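You operate a simulated robot arm through the tools that you are given. There is no shell and no other tool.

Carry out the task below with a simulated two-armed robot. There is one attempt and no reset: what you move stays moved.

## Task
Zero the yellow hand gauge and pick the tyre with over 5 mm of tread.
Fine: hold the gauge with one hand while the other presses its black button; measure the blue dot and yellow dot tyres, stand the good one in the red slot of the wheel rack and the gauge on the tyre bench. Set down upright: yellow hand gauge.
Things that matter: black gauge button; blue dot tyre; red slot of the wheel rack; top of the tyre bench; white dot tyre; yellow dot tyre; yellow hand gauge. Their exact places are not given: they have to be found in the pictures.

The check looks at the end state, three seconds after you hand in, the way a careful person would. Anything else that was tipped, shoved, dropped, spilled or broken makes it a failure.

## Robot
Two 7-joint arms with two-finger parallel grippers on one trunk, on a base that moves. Base frame: it is fixed to the floor where the robot stands at the start and does not move with it; the origin is under the middle of the robot, x ahead of it, y to its left, z up. Units: mm, rad, N and s.
The left shoulder is at the start at [110, 169, 1486], the right one opposite. With the tool pointing down near the work surface each hand reaches from about 440 to 740 mm from the robot's upright axis, wherever it stands, measured 20 degrees to its own side. Places, roughly: black gauge button [-1500, 3200, 1000]; blue dot tyre [-1250, 3250, 1000]; red slot of the wheel rack [-1500, 3600, 800]; top of the tyre bench [-1500, 3300, 800]; white dot tyre [-1000, 3250, 1000]; yellow dot tyre [-1000, 3000, 1000]; yellow hand gauge [-1500, 3250, 1000]. Payload 1.57 kg a hand.
Tool frame (each hand has its own): the origin (TCP) lies between the finger pads and is the grasp point; the fingertips stand 30 mm ahead of it; z points along the fingers, y is the line along which they close. The gripper opens to 80 mm. The fingers are 17 mm wide and 12 mm thick; the gripper's body (40 by 82 mm) begins 80 mm behind the TCP.
Orientation is told as [roll, pitch, yaw] about the base's x, y, z axes, in that order, counted from this pose: with the fingers straight down and closing along the base's y, the tool's x points along the base's -x, its y along +y and its z along -z.

## Interface
- The arms move only by the tool move_arm. It takes "left_motion", "right_motion" or both (then of equal length, played together; a hand with none holds still); each is a list of rows, each a list of 3 entries, a list of its own where there are three numbers: the turn, a rotation vector about the tool's x, y, z in rad, then the shift along the tool's x, y, z in mm, then the opening, from 0 (shut) to 1 (fully open). In form: [[[rx, ry, rz], [x, y, z], hand], ...]. A call has 1 to 20 rows; each row shifts and turns the commanded pose from where the row before left it, along the tool's axes as they then stand. Each row takes 0.2 s and may step no farther than 50 mm and 0.15 rad from the row before; otherwise, or with a gripper value out of range, the whole call is refused. Where a pose cannot be reached the arm comes as near as it can. A force on the tool above 40 N (or 10 N above the force at the start of the call, whichever is more), or a blocked arm, ends the call early, and 0.2 s more pass. Each finger travels about 72 mm/s and halts on what it meets, pressing with about 24 N; the grip force reading is that of the motor and also rises with nothing between the fingers. The clock runs only during rows and for 0.2 s after the last one: add rows that do not move to give the fingers time. The reply holds the time, the measured pose of the TCP, the force on the tool along the base axes, the opening and the grip force, in the units named above and with some noise, with the torque about the TCP (base axes, N m) and any sound that the robot's microphone picked up, and new pictures: "pictures" is both (left out), scene, wrist or none (wrist: the cameras of the hands that moved).
- Cameras (640 x 400 px; columns grow to the right, rows downward): "scene" is now at [167.5, -11.2, 1684.2]; the picture's right is [-0.14, -0.99, 0.00], its down [-0.62, 0.09, -0.78] and it looks along [0.77, -0.11, -0.63] (base axes); focal length 296 px, centre (320, 200). "left" rides on the left gripper at [72, 7, -122] in its tool frame; the picture's right is [-0.09, 1.00, 0.00], its down [-0.84, -0.08, -0.54] and it looks along [-0.54, -0.05, 0.84] (tool axes); focal length 238 px, centre (320, 200). "right" rides on the right gripper at [72, -7, -122] in its tool frame; the picture's right is [0.09, 1.00, 0.00], its down [-0.84, 0.08, -0.54] and it looks along [-0.54, 0.05, 0.84] (tool axes); focal length 238 px, centre (320, 200).
- slide_trunk(by): slides the trunk up (or, below 0, down) by that many mm; the arms and the scene camera ride with it, the base frame stays. It gives what a move gives, with no picture.
- roll_base(legs): drives the robot by 1 to 6 legs, each [ahead, left, turn to the left] in mm, mm and rad, along the robot's own axes; the way and the turn of a leg run together, so that a leg with both is an arc; at most 1500 mm and 3.142 rad a leg. The arms and the cameras ride along, it lands a little off, and it stops where it bumps. It gives what a move gives, and a new picture of the scene camera.
- head_to(pan, tilt): turns the head with the scene camera to pan (to the left, within 1.501 rad either way) and tilt (down, from -0.506 to 1.204), counted from straight ahead of the robot. It gives what a move gives, and a new picture of the scene camera.
- measure_at(camera, pixels): there is no depth. For up to 12 entries [column, row, z] of the newest picture of that camera ("zoom" is the newest enlarged one), the place [x, y] in the base frame at which the ray of that pixel passes the height z, good to about 2 mm. It takes no simulated time.
- inspect(camera, box): a new picture of the part [left, top, right, bottom] of that camera's present view, enlarged. It takes no simulated time.
- close_job(): hands the job in; it is judged then, once.

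Open the grippers and draw the arms clear of the work before you hand the job in, unless the task says otherwise.

The tools are called after ">>>" by a JSON object that holds its "op" and its "data". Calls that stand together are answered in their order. move_arm: Moves the arms, as the interface text tells. Its arguments: {"type":"object","properties":{"left_motion":{"type":"array","items":{"type":"array"}},"right_motion":{"type":"array","items":{"type":"array"}},"pictures":{"type":"string","enum":["both","scene","wrist","none"]}},"required":[]} The other tools are called the same way: slide_trunk (by) moves the trunk up or down; roll_base (legs) drives the base; head_to (pan, tilt) turns the head that bears the scene camera; measure_at (camera, pixels) gives the place at which the rays of pixels pass given heights; inspect (camera, box) takes an enlarged picture of a part of a camera's view; close_job () hands the job in.

At the start:

```text
clock: 0.0
left_ee_pos: [670.3, 235.9, 1147.7]
left_ee_rot: [-0.001, -0.001, 0.001]
left_contact_force: [0.8, 1.2, 0.5]
left_torque: [0.03, 0.0, 0.01]
left_finger_gap: 80.1
left_finger_force: 0.1
right_ee_pos: [676.3, -218.7, 1084.6]
right_ee_rot: [0.0, 0.001, -0.001]
right_contact_force: [-0.3, 0.5, -0.1]
right_torque: [0.0, -0.01, -0.01]
right_finger_gap: 80.0
right_finger_force: 0.1
trunk travel left (down, up): [-800.0, 90.0]
robot x, y, heading: [-1.3, -2.1, 0.001]
head pan, tilt (commanded): [-0.14, 0.681]
```

scene: 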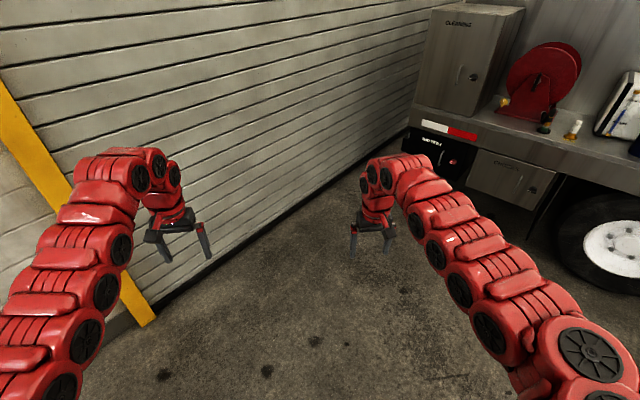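
right: 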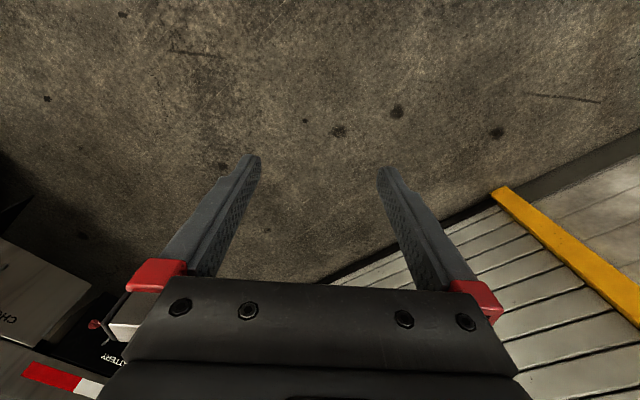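
left: 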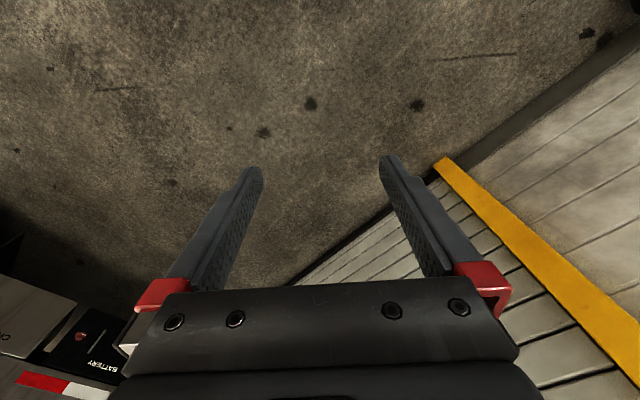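

The scene picture shows a garage door and a truck; the tyre bench is behind-left of me. I turn the head left to look before driving.

>>> {"op": "head_to", "data": {"pan": 1.5, "tilt": 0.35}}

```text
clock: 1.7
left_ee_pos: [670.5, 236.4, 1147.9]
left_ee_rot: [0.0, -0.001, 0.0]
left_contact_force: [0.3, -0.2, 0.8]
left_torque: [-0.01, -0.01, 0.0]
left_finger_gap: 79.9
left_finger_force: 0.0
right_ee_pos: [678.3, -218.0, 1084.0]
right_ee_rot: [0.0, 0.0, -0.001]
right_contact_force: [-0.2, -0.3, 0.4]
right_torque: [-0.03, -0.04, -0.01]
right_finger_gap: 80.2
right_finger_force: 0.1
trunk travel left (down, up): [-800.0, 90.0]
robot x, y, heading: [-0.1, 2.4, -0.003]
head pan, tilt (commanded): [1.499, 0.351]
```

scene: 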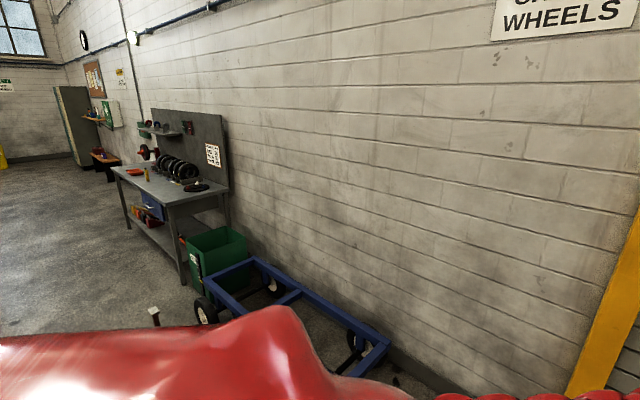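

The bench with a back panel stands against the wall around (175,170), with a bin and a blue cart to its right. I zoom in on it.

>>> {"op": "inspect", "data": {"camera": "scene", "box": [80, 90, 260, 300]}}

>>> {"op": "measure_at", "data": {"camera": "scene", "pixels": [[188, 286, 0], [230, 227, 0], [128, 229, 0], [171, 207, 850], [112, 168, 850], [226, 188, 850], [155, 326, 0], [390, 372, 0], [195, 315, 0]]}}

```text
1.90 times, centred on (170, 195) of scene
```

zoom: 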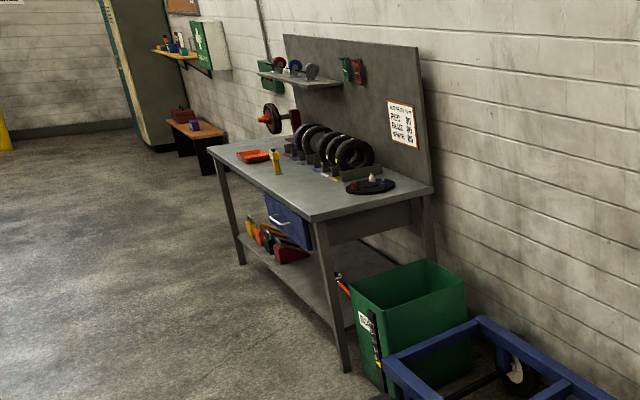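

```text
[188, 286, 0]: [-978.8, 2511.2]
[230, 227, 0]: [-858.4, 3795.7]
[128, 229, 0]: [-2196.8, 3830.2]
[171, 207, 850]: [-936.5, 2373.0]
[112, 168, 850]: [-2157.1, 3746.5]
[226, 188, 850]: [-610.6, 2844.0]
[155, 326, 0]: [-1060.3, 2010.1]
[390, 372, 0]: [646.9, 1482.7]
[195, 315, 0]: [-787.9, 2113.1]
```

The bench top seems about 800 mm high. I measure its corners at that height and look at the region between straight ahead and left to check turning clearance.

>>> {"op": "measure_at", "data": {"camera": "scene", "pixels": [[171, 207, 800], [112, 168, 800], [226, 188, 800], [188, 286, 0], [200, 190, 800], [155, 326, 0], [155, 308, 500], [140, 175, 800], [182, 187, 800]]}}

>>> {"op": "head_to", "data": {"pan": 0.75, "tilt": 0.6}}

```text
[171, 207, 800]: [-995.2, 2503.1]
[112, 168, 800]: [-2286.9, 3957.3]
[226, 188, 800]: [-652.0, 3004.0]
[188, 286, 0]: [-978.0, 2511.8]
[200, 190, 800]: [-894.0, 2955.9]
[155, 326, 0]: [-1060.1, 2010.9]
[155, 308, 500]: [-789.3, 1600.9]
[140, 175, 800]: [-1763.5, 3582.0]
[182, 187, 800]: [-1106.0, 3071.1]
```

```text
clock: 2.8
left_ee_pos: [671.1, 236.2, 1147.6]
left_ee_rot: [0.0, -0.001, -0.001]
left_contact_force: [-0.2, 0.4, -0.6]
left_torque: [0.0, 0.04, -0.03]
left_finger_gap: 80.2
left_finger_force: 0.0
right_ee_pos: [677.2, -219.6, 1084.3]
right_ee_rot: [0.001, -0.001, -0.002]
right_contact_force: [-0.4, 0.4, 0.4]
right_torque: [0.01, -0.01, 0.01]
right_finger_gap: 79.7
right_finger_force: 0.1
trunk travel left (down, up): [-800.0, 90.0]
robot x, y, heading: [1.2, 2.7, 0.002]
head pan, tilt (commanded): [0.75, 0.6]
```

scene: 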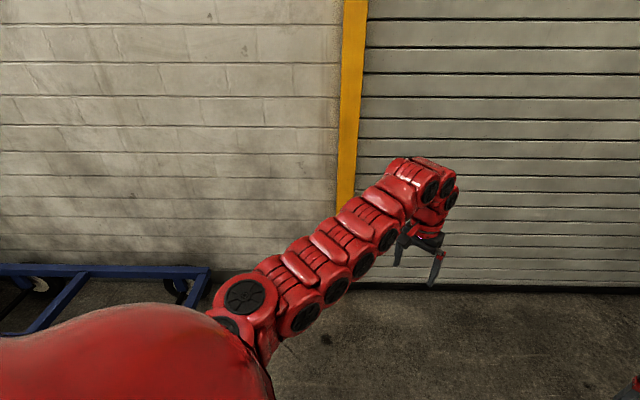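

The wall and door face me squarely at pan 0.75. I measure the wall's foot to learn its direction and distance.

>>> {"op": "measure_at", "data": {"camera": "scene", "pixels": [[400, 285, 0], [600, 290, 0], [205, 272, 0], [60, 270, 0]]}}

>>> {"op": "head_to", "data": {"pan": -1.5, "tilt": 0.6}}

```text
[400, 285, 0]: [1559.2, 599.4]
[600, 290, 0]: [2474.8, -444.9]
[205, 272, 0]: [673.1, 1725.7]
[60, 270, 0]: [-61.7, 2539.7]
```

```text
clock: 4.9
left_ee_pos: [671.2, 235.5, 1147.1]
left_ee_rot: [0.0, -0.001, 0.001]
left_contact_force: [0.4, 0.2, 0.1]
left_torque: [0.03, 0.01, 0.0]
left_finger_gap: 80.0
left_finger_force: 0.0
right_ee_pos: [677.3, -218.0, 1084.1]
right_ee_rot: [0.0, 0.001, -0.001]
right_contact_force: [-0.4, -0.5, -0.3]
right_torque: [0.0, 0.01, 0.02]
right_finger_gap: 79.9
right_finger_force: 0.1
trunk travel left (down, up): [-800.0, 90.0]
robot x, y, heading: [-1.2, 4.7, 0.003]
head pan, tilt (commanded): [-1.499, 0.6]
```

scene: 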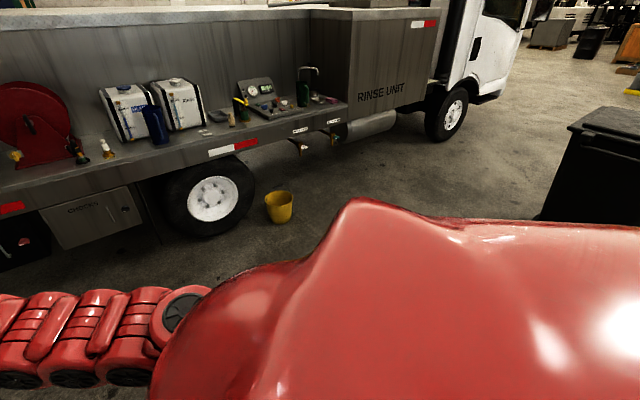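

The wall normal points along about 0.727 rad, the bench front lies at about 918 mm along that normal, and the bench runs 2530–4480 mm to the left along the wall. I turn to face parallel to the wall to see the way first.

>>> {"op": "roll_base", "data": {"legs": [[0, 0, 2.298]]}}

>>> {"op": "head_to", "data": {"pan": -0.2, "tilt": 0.45}}

```text
clock: 10.7
left_ee_pos: [-621.6, 344.1, 1146.9]
left_ee_rot: [-0.001, 0.0, 2.299]
left_contact_force: [0.6, -0.5, 0.8]
left_torque: [0.01, 0.0, 0.0]
left_finger_gap: 79.8
left_finger_force: 0.0
right_ee_pos: [-286.8, 650.2, 1083.4]
right_ee_rot: [-0.001, 0.0, 2.297]
right_contact_force: [1.1, -0.4, 0.4]
right_torque: [-0.02, 0.0, -0.01]
right_finger_gap: 79.9
right_finger_force: 0.1
trunk travel left (down, up): [-800.0, 90.0]
robot x, y, heading: [1.7, 3.2, 2.296]
head pan, tilt (commanded): [-1.499, 0.6]
```

scene: 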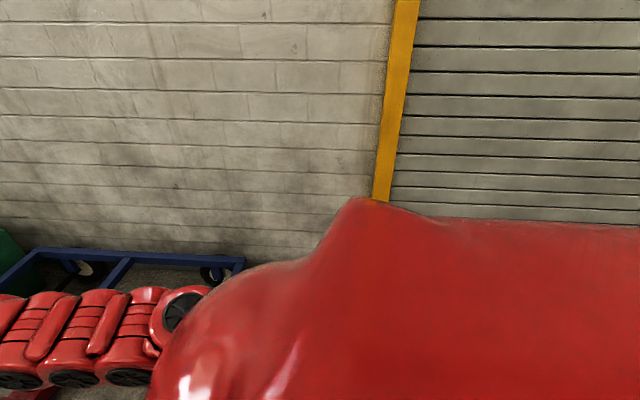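

```text
clock: 12.2
left_ee_pos: [-623.8, 343.7, 1147.7]
left_ee_rot: [-0.001, -0.001, 2.3]
left_contact_force: [0.2, -0.2, -0.3]
left_torque: [0.01, 0.02, 0.02]
left_finger_gap: 79.9
left_finger_force: 0.1
right_ee_pos: [-287.2, 650.8, 1084.3]
right_ee_rot: [0.0, -0.001, 2.296]
right_contact_force: [-0.5, 0.6, -0.2]
right_torque: [0.01, -0.01, 0.03]
right_finger_gap: 80.2
right_finger_force: 0.2
trunk travel left (down, up): [-800.0, 90.0]
robot x, y, heading: [-0.1, 1.7, 2.296]
head pan, tilt (commanded): [-0.201, 0.45]
```

scene: 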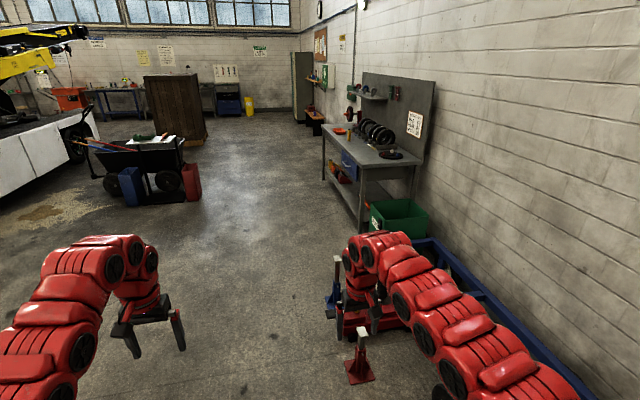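

A jack and jack stands sit on the floor around (350,330), and a tool cart on the left around (150,190). I measure their places to plan a clear lane.

>>> {"op": "measure_at", "data": {"camera": "scene", "pixels": [[360, 378, 0], [345, 372, 0], [330, 318, 0], [355, 338, 0], [200, 200, 0], [130, 203, 0], [360, 233, 0], [322, 181, 0], [326, 137, 800], [361, 170, 800], [428, 158, 800]]}}

```text
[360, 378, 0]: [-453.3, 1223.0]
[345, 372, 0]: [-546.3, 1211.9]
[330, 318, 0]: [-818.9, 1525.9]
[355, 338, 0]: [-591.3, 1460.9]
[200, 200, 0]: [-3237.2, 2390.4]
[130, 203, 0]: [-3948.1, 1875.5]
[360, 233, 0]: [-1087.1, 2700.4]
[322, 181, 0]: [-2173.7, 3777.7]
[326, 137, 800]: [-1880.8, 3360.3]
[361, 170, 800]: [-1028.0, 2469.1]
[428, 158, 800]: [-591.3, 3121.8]
```

Jack stands sit about 400 mm off my line toward the wall, so I shift 300 mm left, drive ahead in a lane clear of them, then turn to face the bench.

>>> {"op": "roll_base", "data": {"legs": [[300, 300, 0], [1450, 0, 0], [1450, 0, 0], [0, 0, -1.569]]}}

>>> {"op": "head_to", "data": {"pan": 0.0, "tilt": 0.55}}

```text
clock: 32.2
left_ee_pos: [-1989.4, 2819.0, 1147.2]
left_ee_rot: [-0.001, 0.001, 0.723]
left_contact_force: [1.0, 1.2, -0.9]
left_torque: [-0.02, 0.03, -0.01]
left_finger_gap: 79.9
left_finger_force: 0.2
right_ee_pos: [-1684.3, 2482.7, 1085.1]
right_ee_rot: [-0.001, 0.001, 0.724]
right_contact_force: [-0.3, 0.5, -0.1]
right_torque: [0.03, 0.0, 0.01]
right_finger_gap: 79.9
right_finger_force: 0.1
trunk travel left (down, up): [-800.0, 90.0]
robot x, y, heading: [-2339.6, 2198.4, 0.728]
head pan, tilt (commanded): [-0.201, 0.45]
```

scene: 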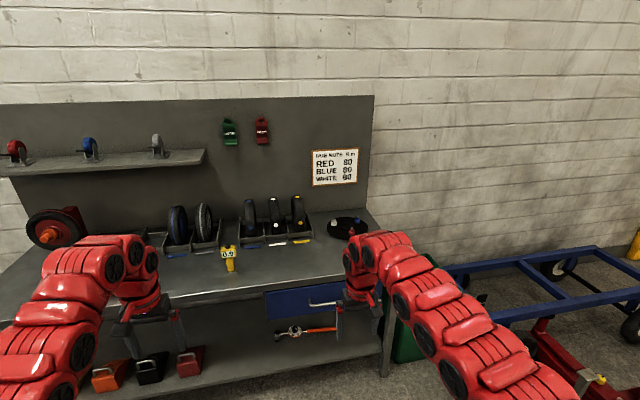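

```text
clock: 32.9
left_ee_pos: [-1990.2, 2818.3, 1147.2]
left_ee_rot: [0.0, -0.001, 0.72]
left_contact_force: [0.1, -0.1, 0.6]
left_torque: [0.02, -0.02, -0.02]
left_finger_gap: 80.2
left_finger_force: 0.1
right_ee_pos: [-1685.4, 2481.3, 1083.3]
right_ee_rot: [-0.001, 0.0, 0.723]
right_contact_force: [-0.7, -0.9, 0.2]
right_torque: [0.02, -0.02, -0.01]
right_finger_gap: 80.2
right_finger_force: 0.0
trunk travel left (down, up): [-800.0, 90.0]
robot x, y, heading: [-2340.2, 2197.8, 0.72]
head pan, tilt (commanded): [0.0, 0.55]
```

scene: 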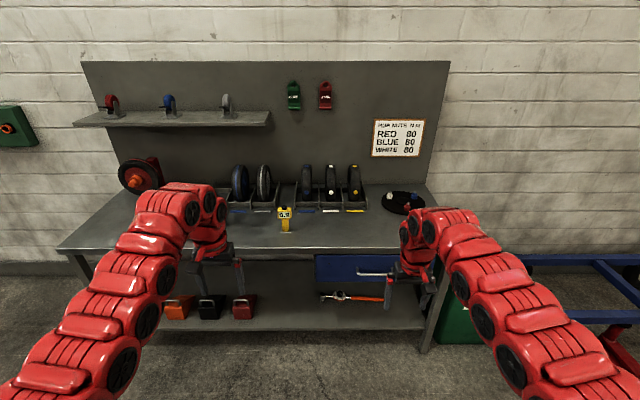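

The bench is in view: a yellow gauge with display at (285,215), slotted rack with tyres standing at (240–355,185). I enlarge this region.

>>> {"op": "inspect", "data": {"camera": "scene", "box": [220, 150, 380, 250]}}

>>> {"op": "inspect", "data": {"camera": "scene", "box": [80, 70, 240, 170]}}

>>> {"op": "inspect", "data": {"camera": "scene", "box": [280, 70, 440, 170]}}

>>> {"op": "inspect", "data": {"camera": "scene", "box": [270, 192, 302, 240]}}

```text
4.00 times, centred on (300, 200) of scene
```

zoom: 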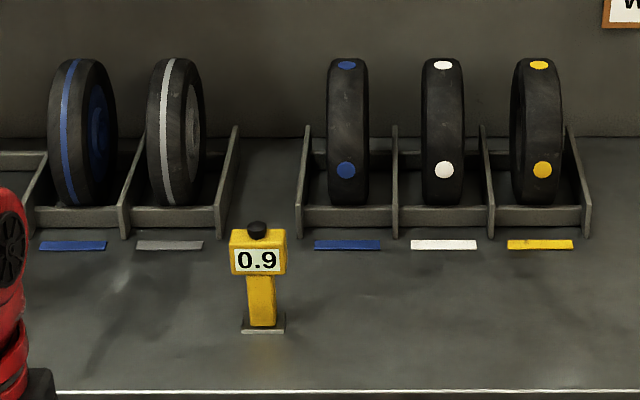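

```text
4.00 times, centred on (160, 120) of scene
```

zoom: 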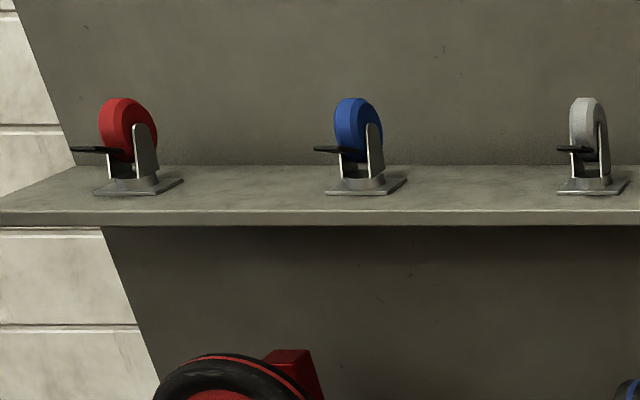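

```text
4.00 times, centred on (360, 120) of scene
```

zoom: 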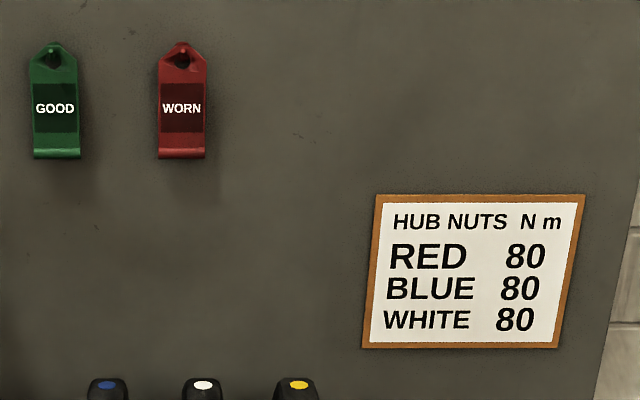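

```text
8.33 times, centred on (286, 216) of scene
```

zoom: 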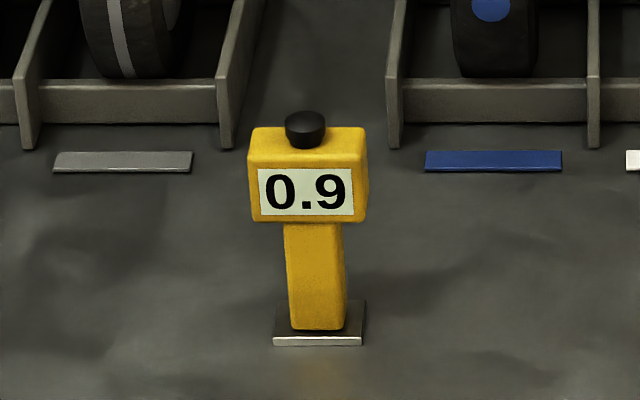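

The gauge shows 0.9 and stands on a foot plate, black button on top; the tyres stand in rack slots with coloured strips in front. I measure places using the scene camera.

>>> {"op": "measure_at", "data": {"camera": "scene", "pixels": [[286, 232, 800], [248, 211, 800], [305, 211, 800], [330, 211, 800], [355, 211, 800], [228, 211, 800], [300, 249, 800], [58, 249, 800], [436, 243, 800], [292, 182, 1000], [317, 210, 800]]}}

>>> {"op": "head_to", "data": {"pan": 0.25, "tilt": 0.7}}

```text
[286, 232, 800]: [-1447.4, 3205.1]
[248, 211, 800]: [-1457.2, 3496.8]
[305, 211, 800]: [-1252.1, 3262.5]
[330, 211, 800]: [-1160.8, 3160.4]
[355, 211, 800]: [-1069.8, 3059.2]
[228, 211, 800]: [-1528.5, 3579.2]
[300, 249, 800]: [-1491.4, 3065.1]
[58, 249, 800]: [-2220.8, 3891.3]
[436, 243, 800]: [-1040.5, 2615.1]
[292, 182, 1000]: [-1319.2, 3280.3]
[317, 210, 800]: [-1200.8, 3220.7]
```

```text
clock: 33.7
left_ee_pos: [-1990.2, 2817.9, 1147.6]
left_ee_rot: [0.0, -0.001, 0.724]
left_contact_force: [0.2, 0.4, -0.1]
left_torque: [-0.02, 0.01, -0.03]
left_finger_gap: 79.9
left_finger_force: 0.0
right_ee_pos: [-1684.6, 2481.0, 1084.2]
right_ee_rot: [-0.002, 0.001, 0.723]
right_contact_force: [0.0, 0.4, -0.4]
right_torque: [-0.01, -0.03, -0.03]
right_finger_gap: 80.0
right_finger_force: 0.0
trunk travel left (down, up): [-800.0, 90.0]
robot x, y, heading: [-2340.8, 2200.0, 0.725]
head pan, tilt (commanded): [0.25, 0.7]
```

scene: 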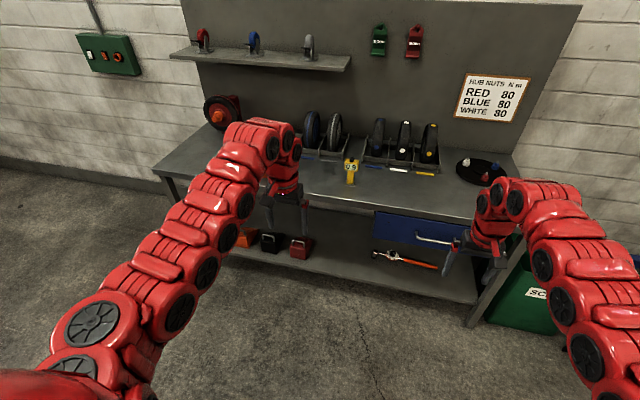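

The left arm hides the leftmost slot (red) near (280,150), which lies at roughly u=3770 along the bench. I pull both hands 150 mm back toward me so they stay clear, then approach the bench in steps.

>>> {"op": "move_arm", "data": {"left_motion": [[[0, 0, 0], [50, 0, 0], 1], [[0, 0, 0], [50, 0, 0], 1], [[0, 0, 0], [50, 0, 0], 1]], "right_motion": [[[0, 0, 0], [50, 0, -20], 1], [[0, 0, 0], [50, 0, -20], 1], [[0, 0, 0], [50, 0, -20], 1]], "pictures": "none"}}

>>> {"op": "roll_base", "data": {"legs": [[450, 0, 0]]}}

>>> {"op": "head_to", "data": {"pan": 0.0, "tilt": 1.2}}

```text
refused: row 1 steps farther than a row can; nothing moved
```

```text
clock: 36.4
left_ee_pos: [-1656.8, 3112.3, 1149.5]
left_ee_rot: [0.0, -0.001, 0.722]
left_contact_force: [0.3, -0.1, 0.3]
left_torque: [-0.02, -0.01, 0.01]
left_finger_gap: 79.8
left_finger_force: 0.0
right_ee_pos: [-1353.1, 2774.1, 1085.0]
right_ee_rot: [0.001, 0.001, 0.721]
right_contact_force: [0.0, -0.4, -0.1]
right_torque: [0.0, 0.02, -0.05]
right_finger_gap: 80.1
right_finger_force: 0.1
trunk travel left (down, up): [-800.0, 90.0]
robot x, y, heading: [-2006.6, 2490.0, 0.721]
head pan, tilt (commanded): [0.25, 0.7]
```

scene: 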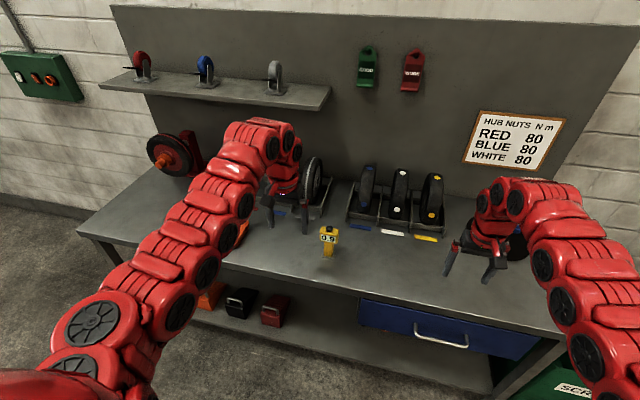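

```text
clock: 37.3
left_ee_pos: [-1657.2, 3110.5, 1148.2]
left_ee_rot: [-0.001, 0.0, 0.72]
left_contact_force: [0.4, 0.5, 0.0]
left_torque: [0.0, 0.0, -0.02]
left_finger_gap: 80.1
left_finger_force: 0.1
right_ee_pos: [-1351.9, 2774.6, 1084.4]
right_ee_rot: [-0.002, 0.0, 0.72]
right_contact_force: [0.8, 0.7, 0.4]
right_torque: [-0.02, -0.02, 0.0]
right_finger_gap: 79.8
right_finger_force: 0.0
trunk travel left (down, up): [-800.0, 90.0]
robot x, y, heading: [-2001.1, 2490.6, 0.72]
head pan, tilt (commanded): [0.0, 1.201]
```

scene: 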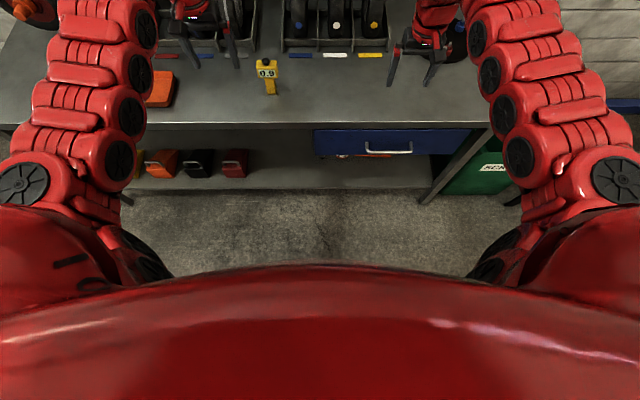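

Robot is now about 760 mm from the bench edge. I pull both hands back ~200 mm (right also up) before approaching further.

>>> {"op": "move_arm", "data": {"left_motion": [[[0, 0, 0], [48, 0, 0], 1], [[0, 0, 0], [48, 0, 0], 1], [[0, 0, 0], [48, 0, 0], 1], [[0, 0, 0], [48, 0, 0], 1]], "right_motion": [[[0, 0, 0], [46, 0, -16], 1], [[0, 0, 0], [46, 0, -16], 1], [[0, 0, 0], [46, 0, -16], 1], [[0, 0, 0], [46, 0, -16], 1]], "pictures": "scene"}}

>>> {"op": "roll_base", "data": {"legs": [[250, 0, 0]]}}

```text
clock: 38.3
left_ee_pos: [-1683.6, 3088.1, 1148.1]
left_ee_rot: [0.0, -0.001, 0.723]
left_contact_force: [-0.1, 0.7, -0.1]
left_torque: [0.02, 0.01, -0.01]
left_finger_gap: 80.1
left_finger_force: 0.1
left hand out of reach, approached as far as the arm can: row 1, 2, 3, 4
right_ee_pos: [-1379.6, 2750.8, 1097.4]
right_ee_rot: [-0.001, -0.001, 0.719]
right_contact_force: [-0.7, 0.1, -0.4]
right_torque: [-0.01, -0.01, -0.01]
right_finger_gap: 79.8
right_finger_force: 0.1
right hand out of reach, approached as far as the arm can: row 1, 2, 3, 4
trunk travel left (down, up): [-800.0, 90.0]
robot x, y, heading: [-2002.7, 2491.0, 0.723]
head pan, tilt (commanded): [0.0, 1.201]
```

scene: 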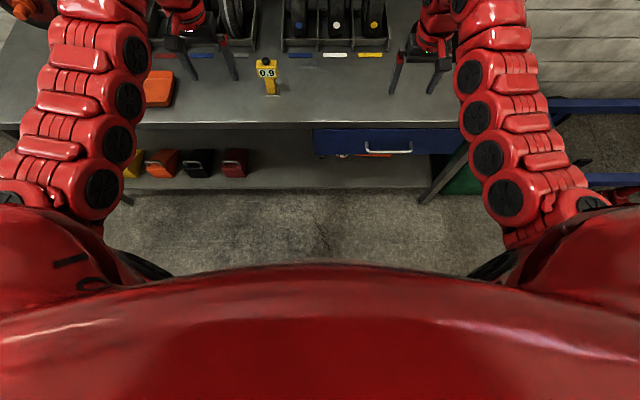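

```text
clock: 40.1
left_ee_pos: [-1495.8, 3252.3, 1148.0]
left_ee_rot: [-0.002, 0.0, 0.719]
left_contact_force: [0.5, 0.9, 0.2]
left_torque: [0.01, 0.0, 0.04]
left_finger_gap: 79.9
left_finger_force: 0.1
right_ee_pos: [-1190.7, 2914.7, 1096.9]
right_ee_rot: [-0.001, 0.002, 0.72]
right_contact_force: [0.6, 0.2, 0.6]
right_torque: [0.01, -0.03, 0.05]
right_finger_gap: 80.1
right_finger_force: 0.0
trunk travel left (down, up): [-800.0, 90.0]
robot x, y, heading: [-1809.9, 2652.7, 0.718]
head pan, tilt (commanded): [0.0, 1.201]
```

scene: 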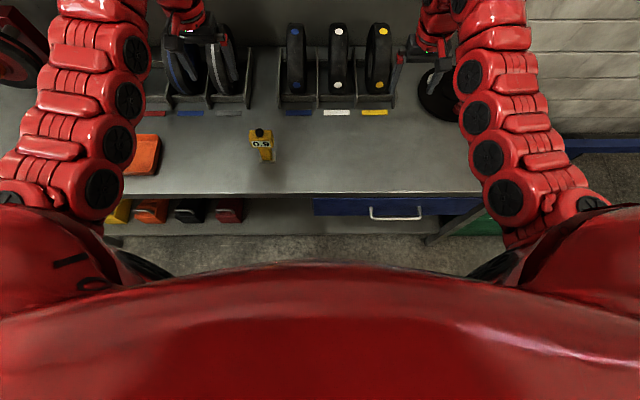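

Now the strips are visible from above: red at ~(155,113), blue (190,113), grey (228,113), and tyre strips at (300/337/375,113). I enlarge both rack areas.

>>> {"op": "inspect", "data": {"camera": "scene", "box": [110, 20, 270, 120]}}

>>> {"op": "inspect", "data": {"camera": "scene", "box": [250, 10, 410, 170]}}

>>> {"op": "measure_at", "data": {"camera": "scene", "pixels": [[155, 113, 800], [190, 113, 800], [228, 113, 800], [301, 113, 800], [337, 113, 800], [375, 113, 800], [263, 162, 800], [300, 195, 800], [320, 265, 0], [296, 25, 1000], [339, 25, 1000], [382, 25, 1000]]}}

```text
4.00 times, centred on (190, 70) of scene
```

zoom: 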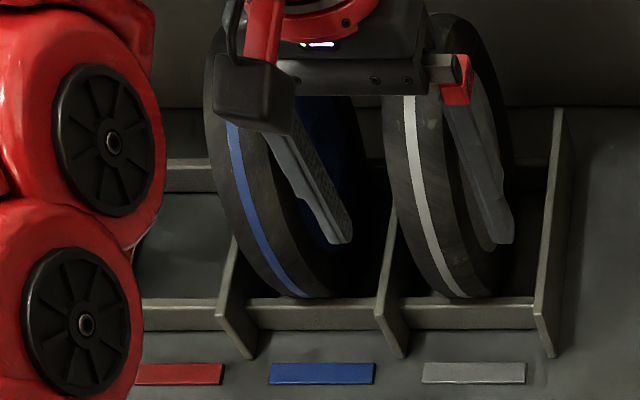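

```text
2.50 times, centred on (330, 90) of scene
```

zoom: 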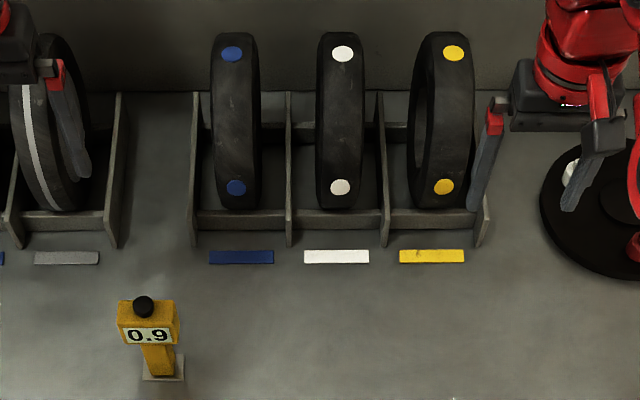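

```text
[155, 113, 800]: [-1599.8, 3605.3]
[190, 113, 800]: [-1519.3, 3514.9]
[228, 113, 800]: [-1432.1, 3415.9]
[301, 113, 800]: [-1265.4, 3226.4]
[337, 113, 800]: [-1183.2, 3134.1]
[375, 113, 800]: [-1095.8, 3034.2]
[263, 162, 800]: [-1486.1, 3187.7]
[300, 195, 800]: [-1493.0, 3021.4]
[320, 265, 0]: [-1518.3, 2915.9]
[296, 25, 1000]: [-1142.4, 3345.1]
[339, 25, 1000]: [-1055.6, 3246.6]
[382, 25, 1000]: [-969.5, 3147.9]
```

The red strip is at zoom (178,374), so the red slot is the leftmost one behind it, apparently empty. The estimates from two views disagree, suggesting the bench top is nearer 838 mm high; I look through both wrist cameras for another viewpoint.

>>> {"op": "inspect", "data": {"camera": "left", "box": [0, 0, 640, 400]}}

>>> {"op": "inspect", "data": {"camera": "right", "box": [0, 0, 640, 400]}}

```text
1.00 times, centred on (320, 200) of left (not enlarged: the box is as wide or as high as the picture)
```

zoom: 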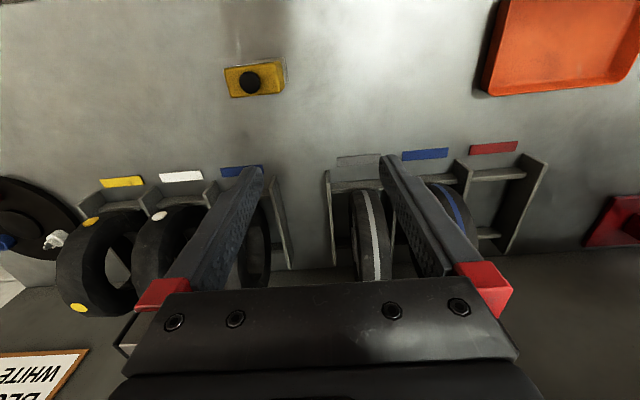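

```text
1.00 times, centred on (320, 200) of right (not enlarged: the box is as wide or as high as the picture)
```

zoom: 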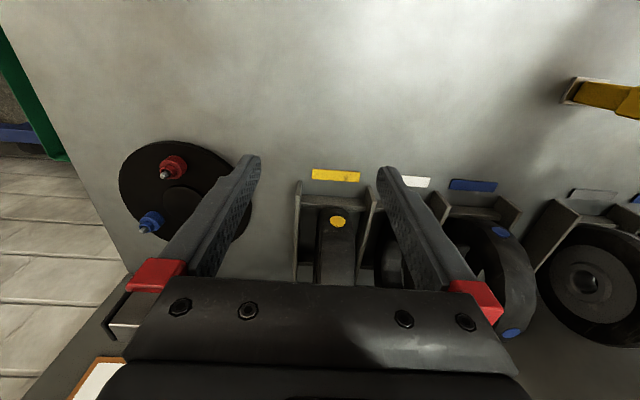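

Left camera shows strips: yellow (121,182), white (181,177), blue (241,171), grey (359,160), blue2 (425,154), red (493,148); the red slot behind is empty. I triangulate against the scene view using two heights.

>>> {"op": "measure_at", "data": {"camera": "left", "pixels": [[241, 171, 800], [241, 171, 850], [121, 182, 800], [121, 182, 850], [425, 154, 800], [425, 154, 850], [493, 148, 800], [493, 148, 850], [359, 160, 850], [250, 82, 950], [250, 82, 1000]]}}

>>> {"op": "measure_at", "data": {"camera": "scene", "pixels": [[298.4, 112.8, 800], [298.4, 112.8, 850], [374.4, 112.8, 800], [374.4, 112.8, 850], [190.3, 113.3, 800], [190.3, 113.3, 850], [259, 133, 950], [259, 133, 1000]]}}

>>> {"op": "measure_at", "data": {"camera": "right", "pixels": [[336, 176, 800], [336, 176, 850], [473, 185, 800], [473, 185, 850], [339, 222, 1000], [339, 222, 950]]}}

```text
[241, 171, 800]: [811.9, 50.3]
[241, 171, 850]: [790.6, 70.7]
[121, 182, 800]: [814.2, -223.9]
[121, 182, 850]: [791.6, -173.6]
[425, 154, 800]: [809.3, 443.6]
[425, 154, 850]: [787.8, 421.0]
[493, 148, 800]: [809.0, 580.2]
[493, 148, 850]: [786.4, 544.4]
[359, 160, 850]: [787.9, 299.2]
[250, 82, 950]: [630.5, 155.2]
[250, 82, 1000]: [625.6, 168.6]
```

```text
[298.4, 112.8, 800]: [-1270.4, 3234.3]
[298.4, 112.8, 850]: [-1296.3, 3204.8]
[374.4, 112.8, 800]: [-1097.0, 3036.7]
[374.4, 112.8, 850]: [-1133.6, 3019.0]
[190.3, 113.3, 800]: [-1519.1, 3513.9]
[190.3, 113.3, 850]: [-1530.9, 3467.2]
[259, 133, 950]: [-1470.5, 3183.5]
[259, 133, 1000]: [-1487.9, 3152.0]
```

```text
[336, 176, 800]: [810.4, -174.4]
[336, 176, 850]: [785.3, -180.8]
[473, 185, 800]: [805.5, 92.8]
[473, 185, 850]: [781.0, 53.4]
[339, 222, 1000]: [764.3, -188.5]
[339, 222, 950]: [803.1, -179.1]
```

The wrist "measure" used the start pictures, so I will refresh wrist pictures before using them. I measure the tyre dots in the scene view (blue top (294,31), blue front (296,85), yellow top (383,31), yellow front (379,84)) and refresh the wrist pictures with a still row.

>>> {"op": "measure_at", "data": {"camera": "scene", "pixels": [[294.4, 31.2, 1000], [294.4, 31.2, 1050], [296.4, 84.8, 900], [296.4, 84.8, 950], [383.2, 31.2, 1000], [383.2, 31.2, 1050], [379.2, 84.4, 900], [379.2, 84.4, 950], [155, 113.4, 845]]}}

>>> {"op": "move_arm", "data": {"left_motion": [[[0, 0, 0], [0, 0, 0], 1]], "right_motion": [[[0, 0, 0], [0, 0, 0], 1]], "pictures": "both"}}

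```text
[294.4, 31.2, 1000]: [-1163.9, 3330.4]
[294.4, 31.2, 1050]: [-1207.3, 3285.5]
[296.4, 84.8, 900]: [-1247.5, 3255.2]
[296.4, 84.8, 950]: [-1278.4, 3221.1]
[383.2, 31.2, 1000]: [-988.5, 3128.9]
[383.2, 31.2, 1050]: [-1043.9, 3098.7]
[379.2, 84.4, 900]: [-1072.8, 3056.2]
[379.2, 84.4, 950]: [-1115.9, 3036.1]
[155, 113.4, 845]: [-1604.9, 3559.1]
```

```text
clock: 40.5
left_ee_pos: [-1494.7, 3254.0, 1148.8]
left_ee_rot: [0.0, -0.001, 0.721]
left_contact_force: [0.5, 0.9, 0.2]
left_torque: [0.0, 0.02, 0.02]
left_finger_gap: 80.1
left_finger_force: 0.0
right_ee_pos: [-1190.1, 2915.1, 1097.4]
right_ee_rot: [0.001, 0.002, 0.719]
right_contact_force: [0.7, -0.2, -0.2]
right_torque: [0.02, 0.0, 0.02]
right_finger_gap: 80.0
right_finger_force: 0.1
trunk travel left (down, up): [-800.0, 90.0]
robot x, y, heading: [-1818.5, 2657.2, 0.723]
head pan, tilt (commanded): [0.0, 1.201]
```

scene: 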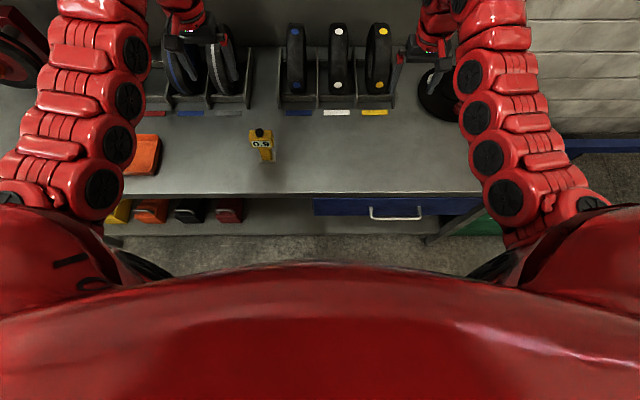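
right: 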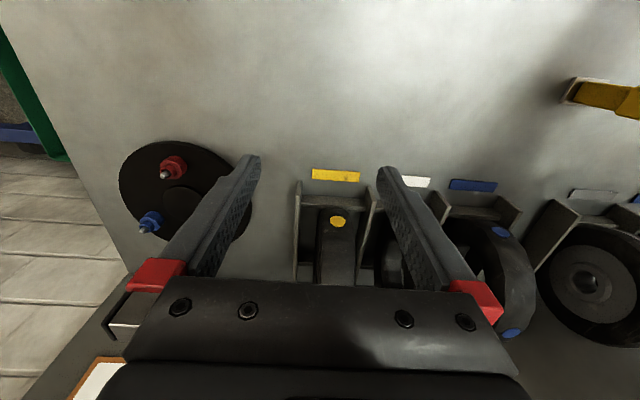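
left: 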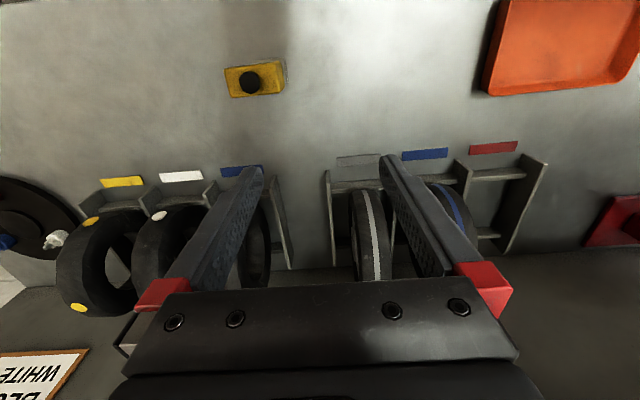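

Now with fresh wrist pictures I measure the same features in both wrist cameras at two heights each.

>>> {"op": "measure_at", "data": {"camera": "left", "pixels": [[241, 171, 845], [121, 182, 845], [493, 148, 845], [425, 154, 845], [359, 160, 845], [250, 82, 980], [91, 221, 950], [91, 221, 900], [78, 308, 1050], [78, 308, 1000], [256, 90, 845], [475, 160, 845]]}}

>>> {"op": "measure_at", "data": {"camera": "right", "pixels": [[473, 185, 845], [336, 176, 845], [339, 222, 950], [339, 222, 900], [500, 231, 950], [500, 231, 900], [512, 333, 1050], [512, 333, 1000], [594, 195, 845]]}}

>>> {"op": "measure_at", "data": {"camera": "scene", "pixels": [[298.4, 112.8, 845], [374.4, 112.8, 845], [259.2, 132, 980], [155, 113.4, 845], [190.3, 113.3, 845], [294.4, 31.2, 1050], [383.2, 31.2, 1050], [296.4, 84.8, 950], [379.2, 84.4, 950]]}}

```text
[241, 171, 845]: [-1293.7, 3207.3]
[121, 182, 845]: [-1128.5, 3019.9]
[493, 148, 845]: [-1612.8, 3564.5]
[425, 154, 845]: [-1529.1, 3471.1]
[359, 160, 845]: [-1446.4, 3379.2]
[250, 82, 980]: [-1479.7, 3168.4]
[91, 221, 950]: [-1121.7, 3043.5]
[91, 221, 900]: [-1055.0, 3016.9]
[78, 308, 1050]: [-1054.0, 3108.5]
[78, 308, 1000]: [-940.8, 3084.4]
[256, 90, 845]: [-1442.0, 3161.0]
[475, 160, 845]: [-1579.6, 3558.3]
```

```text
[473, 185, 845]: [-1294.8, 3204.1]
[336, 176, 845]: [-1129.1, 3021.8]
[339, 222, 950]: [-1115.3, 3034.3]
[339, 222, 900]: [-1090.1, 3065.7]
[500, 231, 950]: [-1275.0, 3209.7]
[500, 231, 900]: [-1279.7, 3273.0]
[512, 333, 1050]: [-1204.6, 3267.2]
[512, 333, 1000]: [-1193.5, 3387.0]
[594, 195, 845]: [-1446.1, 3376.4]
```

```text
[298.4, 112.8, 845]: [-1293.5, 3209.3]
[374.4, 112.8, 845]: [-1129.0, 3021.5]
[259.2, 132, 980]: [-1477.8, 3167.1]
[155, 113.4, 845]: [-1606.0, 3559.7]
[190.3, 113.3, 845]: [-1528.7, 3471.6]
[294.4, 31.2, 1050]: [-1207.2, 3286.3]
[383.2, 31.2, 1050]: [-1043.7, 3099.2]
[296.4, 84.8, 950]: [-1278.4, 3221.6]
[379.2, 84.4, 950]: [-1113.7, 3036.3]
```

All three cameras now agree: bench top ≈845 mm; tyres have centre n≈1286, radius ≈100 (top dots at z≈1044), red strip at (-1612,3564), gauge button at (-1479,3168,980). I zoom in on the gauge for its shape and yaw.

>>> {"op": "inspect", "data": {"camera": "left", "box": [200, 40, 310, 120]}}

>>> {"op": "inspect", "data": {"camera": "scene", "box": [235, 115, 291, 175]}}

>>> {"op": "inspect", "data": {"camera": "right", "box": [540, 50, 640, 130]}}

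>>> {"op": "inspect", "data": {"camera": "left", "box": [400, 130, 560, 270]}}

```text
5.00 times, centred on (255, 80) of left
```

zoom: 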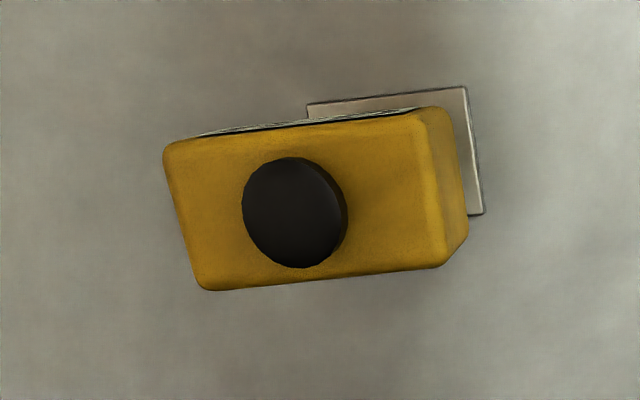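

```text
6.67 times, centred on (263, 145) of scene
```

zoom: 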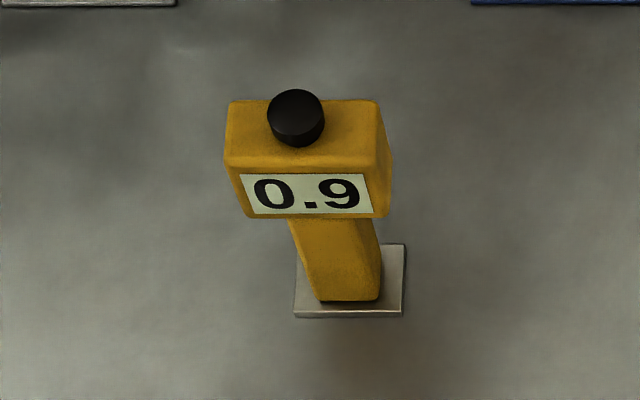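

```text
5.00 times, centred on (590, 90) of right
```

zoom: 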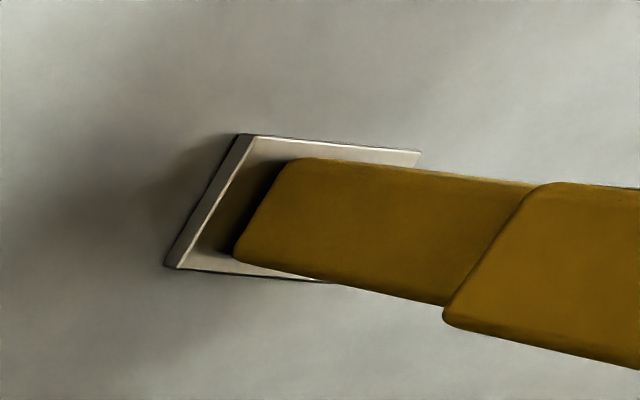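

```text
2.86 times, centred on (480, 200) of left
```

zoom: 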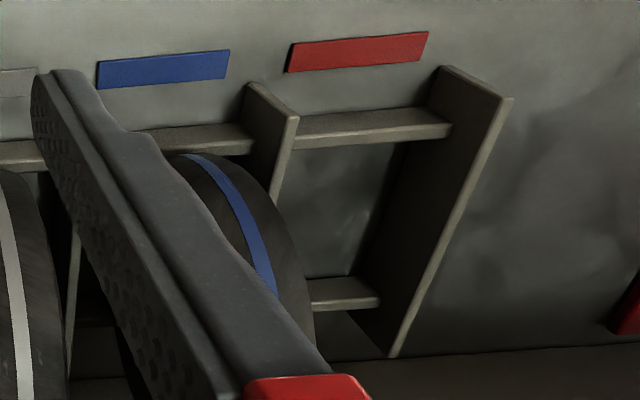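

Gauge geometry: foot ~50 mm, handle ~30 mm wide, head ~57 mm wide, button ~23 mm. To give the left arm room for a forward-tilted grasp on the handle I back off 80 mm and shift 80 mm left.

>>> {"op": "measure_at", "data": {"camera": "scene", "pixels": [[267.5, 156.7, 848], [260, 161.5, 848], [275.4, 161.5, 848], [300, 195, 845]]}}

>>> {"op": "roll_base", "data": {"legs": [[-80, 80, 0.005]]}}

```text
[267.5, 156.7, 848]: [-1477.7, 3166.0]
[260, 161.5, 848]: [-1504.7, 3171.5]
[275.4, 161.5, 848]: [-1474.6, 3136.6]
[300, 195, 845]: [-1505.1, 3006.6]
```

```text
clock: 41.8
left_ee_pos: [-1607.0, 3260.4, 1148.7]
left_ee_rot: [-0.001, 0.003, 0.726]
left_contact_force: [-0.6, 0.4, 0.0]
left_torque: [0.04, 0.02, -0.01]
left_finger_gap: 80.1
left_finger_force: 0.0
right_ee_pos: [-1302.7, 2924.3, 1098.0]
right_ee_rot: [0.001, 0.002, 0.723]
right_contact_force: [-0.2, -0.4, -0.2]
right_torque: [0.02, -0.01, -0.01]
right_finger_gap: 80.0
right_finger_force: 0.1
trunk travel left (down, up): [-800.0, 90.0]
robot x, y, heading: [-1926.0, 2661.3, 0.723]
head pan, tilt (commanded): [0.0, 1.201]
```

scene: 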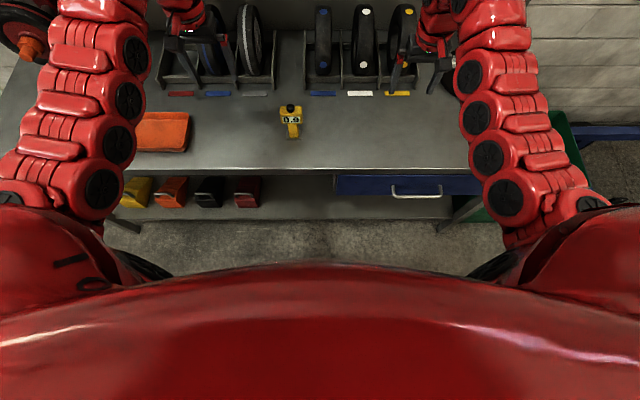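

Everything's clear of the bench front. Raising the trunk 60 mm gives the arm more room, then I lower the left hand beside the gauge (u≈3504, free bench) and tilt it 60° forward.

>>> {"op": "slide_trunk", "data": {"by": 60}}

>>> {"op": "move_arm", "data": {"left_motion": [[[0, 0, 0], [0, 0, 45], 1], [[0, 0, 0], [0, 0, 45], 1], [[0, 0, 0], [0, 0, 45], 1], [[0, 0, 0], [0, 0, 45], 1], [[0, 0, 0], [0, 0, 45], 1], [[0, 0, 0], [0, 0, 45], 1], [[0, -0.15, 0], [0, 0, 0], 1], [[0, -0.15, 0], [0, 0, 0], 1], [[0, -0.15, 0], [0, 0, 0], 1], [[0, -0.15, 0], [0, 0, 0], 1], [[0, -0.15, 0], [0, 0, 0], 1], [[0, -0.15, 0], [0, 0, 0], 1], [[0, -0.15, 0], [0, 0, 0], 1], [[0, 0, 0], [0, 0, 0], 1]], "pictures": "both"}}

```text
clock: 42.8
left_ee_pos: [-1607.1, 3261.0, 1206.7]
left_ee_rot: [0.001, 0.002, 0.726]
left_contact_force: [-0.7, -0.9, -0.5]
left_torque: [0.03, 0.02, -0.01]
left_finger_gap: 79.8
left_finger_force: 0.2
right_ee_pos: [-1300.9, 2924.9, 1157.3]
right_ee_rot: [-0.001, 0.001, 0.723]
right_contact_force: [-0.3, -0.3, 0.5]
right_torque: [-0.02, 0.02, 0.0]
right_finger_gap: 80.0
right_finger_force: 0.1
trunk travel left (down, up): [-860.0, 30.0]
robot x, y, heading: [-1925.8, 2659.7, 0.725]
head pan, tilt (commanded): [0.0, 1.201]
```

```text
clock: 45.8
left_ee_pos: [-1582.6, 3292.8, 928.7]
left_ee_rot: [0.002, -1.05, 0.725]
left_contact_force: [-0.1, 0.4, -0.6]
left_torque: [-0.02, -0.02, -0.02]
left_finger_gap: 80.4
left_finger_force: 0.1
left hand out of reach, approached as far as the arm can: row 1, 10, 11
right_ee_pos: [-1301.4, 2925.0, 1155.8]
right_ee_rot: [-0.001, 0.002, 0.721]
right_contact_force: [-0.6, 0.4, 0.7]
right_torque: [-0.01, 0.01, 0.02]
right_finger_gap: 79.8
right_finger_force: 0.1
trunk travel left (down, up): [-860.0, 30.0]
robot x, y, heading: [-1925.9, 2660.5, 0.727]
head pan, tilt (commanded): [0.0, 1.201]
```

scene: 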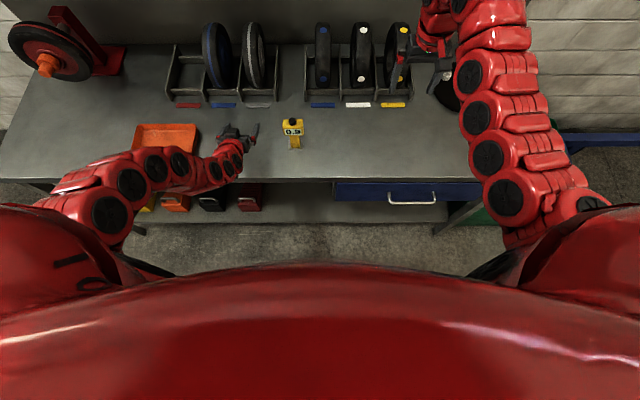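
left: 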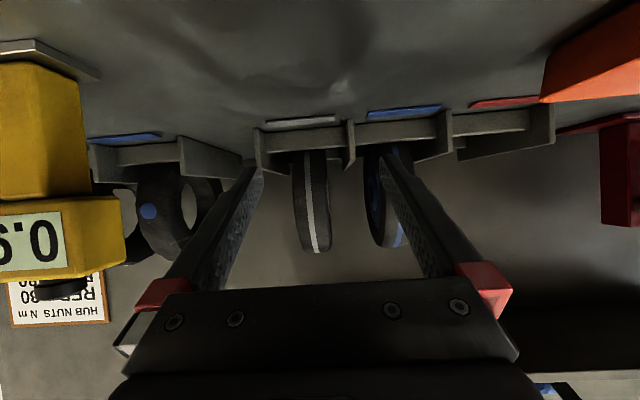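

Left hand is now tilted at (u 3512, n 1006, z 929), left of the gauge; the left camera sees the gauge at left edge. I draw back 75 mm, then slide right 163 mm to line up in front of the handle.

>>> {"op": "move_arm", "data": {"left_motion": [[[0, 0, 0], [18.7, 0, -32.5], 1], [[0, 0, 0], [18.7, 0, -32.5], 1], [[0, 0, 0], [0, 0, 0], 1]], "pictures": "none"}}

```text
clock: 46.5
left_ee_pos: [-1614.0, 3268.7, 911.7]
left_ee_rot: [-0.001, -1.048, 0.724]
left_contact_force: [0.0, 0.2, 0.5]
left_torque: [0.02, 0.02, -0.04]
left_finger_gap: 79.9
left_finger_force: 0.1
left hand out of reach, approached as far as the arm can: row 1, 2
right_ee_pos: [-1301.6, 2925.4, 1155.6]
right_ee_rot: [0.0, 0.001, 0.723]
right_contact_force: [-0.8, -0.5, -0.2]
right_torque: [0.0, 0.0, 0.01]
right_finger_gap: 80.1
right_finger_force: 0.0
trunk travel left (down, up): [-860.0, 30.0]
robot x, y, heading: [-1927.4, 2661.1, 0.727]
head pan, tilt (commanded): [0.0, 1.201]
```

The arm is at its inner limit (n=966). I back the base 70 mm to free room for the approach.

>>> {"op": "roll_base", "data": {"legs": [[-70, 0, 0]]}}

```text
clock: 47.6
left_ee_pos: [-1663.4, 3224.0, 910.8]
left_ee_rot: [-0.001, -1.045, 0.723]
left_contact_force: [1.3, -0.5, -1.3]
left_torque: [-0.02, 0.02, 0.0]
left_finger_gap: 79.8
left_finger_force: 0.1
right_ee_pos: [-1352.6, 2879.4, 1154.6]
right_ee_rot: [-0.001, 0.003, 0.723]
right_contact_force: [0.9, 0.1, -0.1]
right_torque: [-0.02, 0.03, 0.02]
right_finger_gap: 80.0
right_finger_force: 0.2
trunk travel left (down, up): [-860.0, 30.0]
robot x, y, heading: [-1979.0, 2613.7, 0.721]
head pan, tilt (commanded): [0.0, 1.201]
```

scene: 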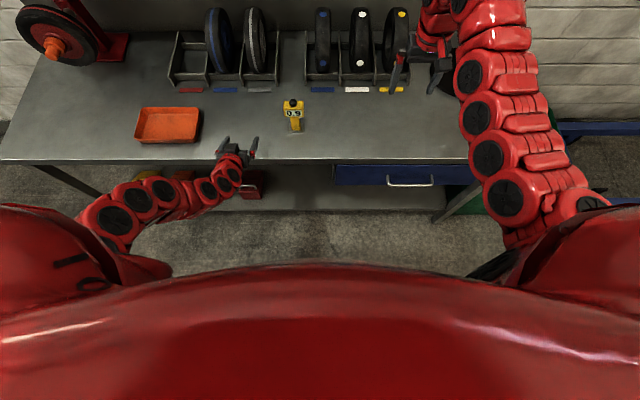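

Left hand is at (u 3514, n 900, z 911). I slide it right 165 mm and up 26 mm, to sit in front of the handle.

>>> {"op": "move_arm", "data": {"left_motion": [[[0, 0, 0], [-7.9, -41.4, 0.7], 1], [[0, 0, 0], [-7.9, -41.4, 0.7], 1], [[0, 0, 0], [-7.9, -41.4, 0.7], 1], [[0, 0, 0], [-7.9, -41.4, 0.7], 1], [[0, 0, 0], [0, 0, 0], 1]], "pictures": "both"}}

```text
clock: 48.8
left_ee_pos: [-1535.8, 3115.3, 925.7]
left_ee_rot: [-0.004, -1.05, 0.727]
left_contact_force: [-1.0, -0.9, -0.5]
left_torque: [0.01, 0.06, -0.03]
left_finger_gap: 80.2
left_finger_force: 0.1
left hand out of reach, approached as far as the arm can: row 1, 2
right_ee_pos: [-1354.6, 2877.6, 1157.6]
right_ee_rot: [0.0, 0.003, 0.723]
right_contact_force: [-0.8, -0.4, -0.2]
right_torque: [0.03, 0.0, 0.02]
right_finger_gap: 80.2
right_finger_force: 0.1
trunk travel left (down, up): [-860.0, 30.0]
robot x, y, heading: [-1978.2, 2617.1, 0.725]
head pan, tilt (commanded): [0.0, 1.201]
```

scene: 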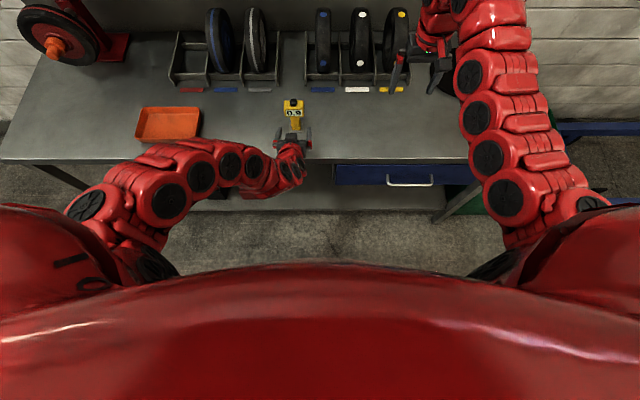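
left: 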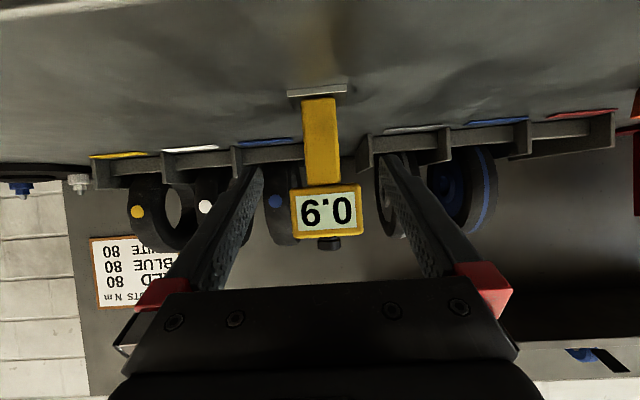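

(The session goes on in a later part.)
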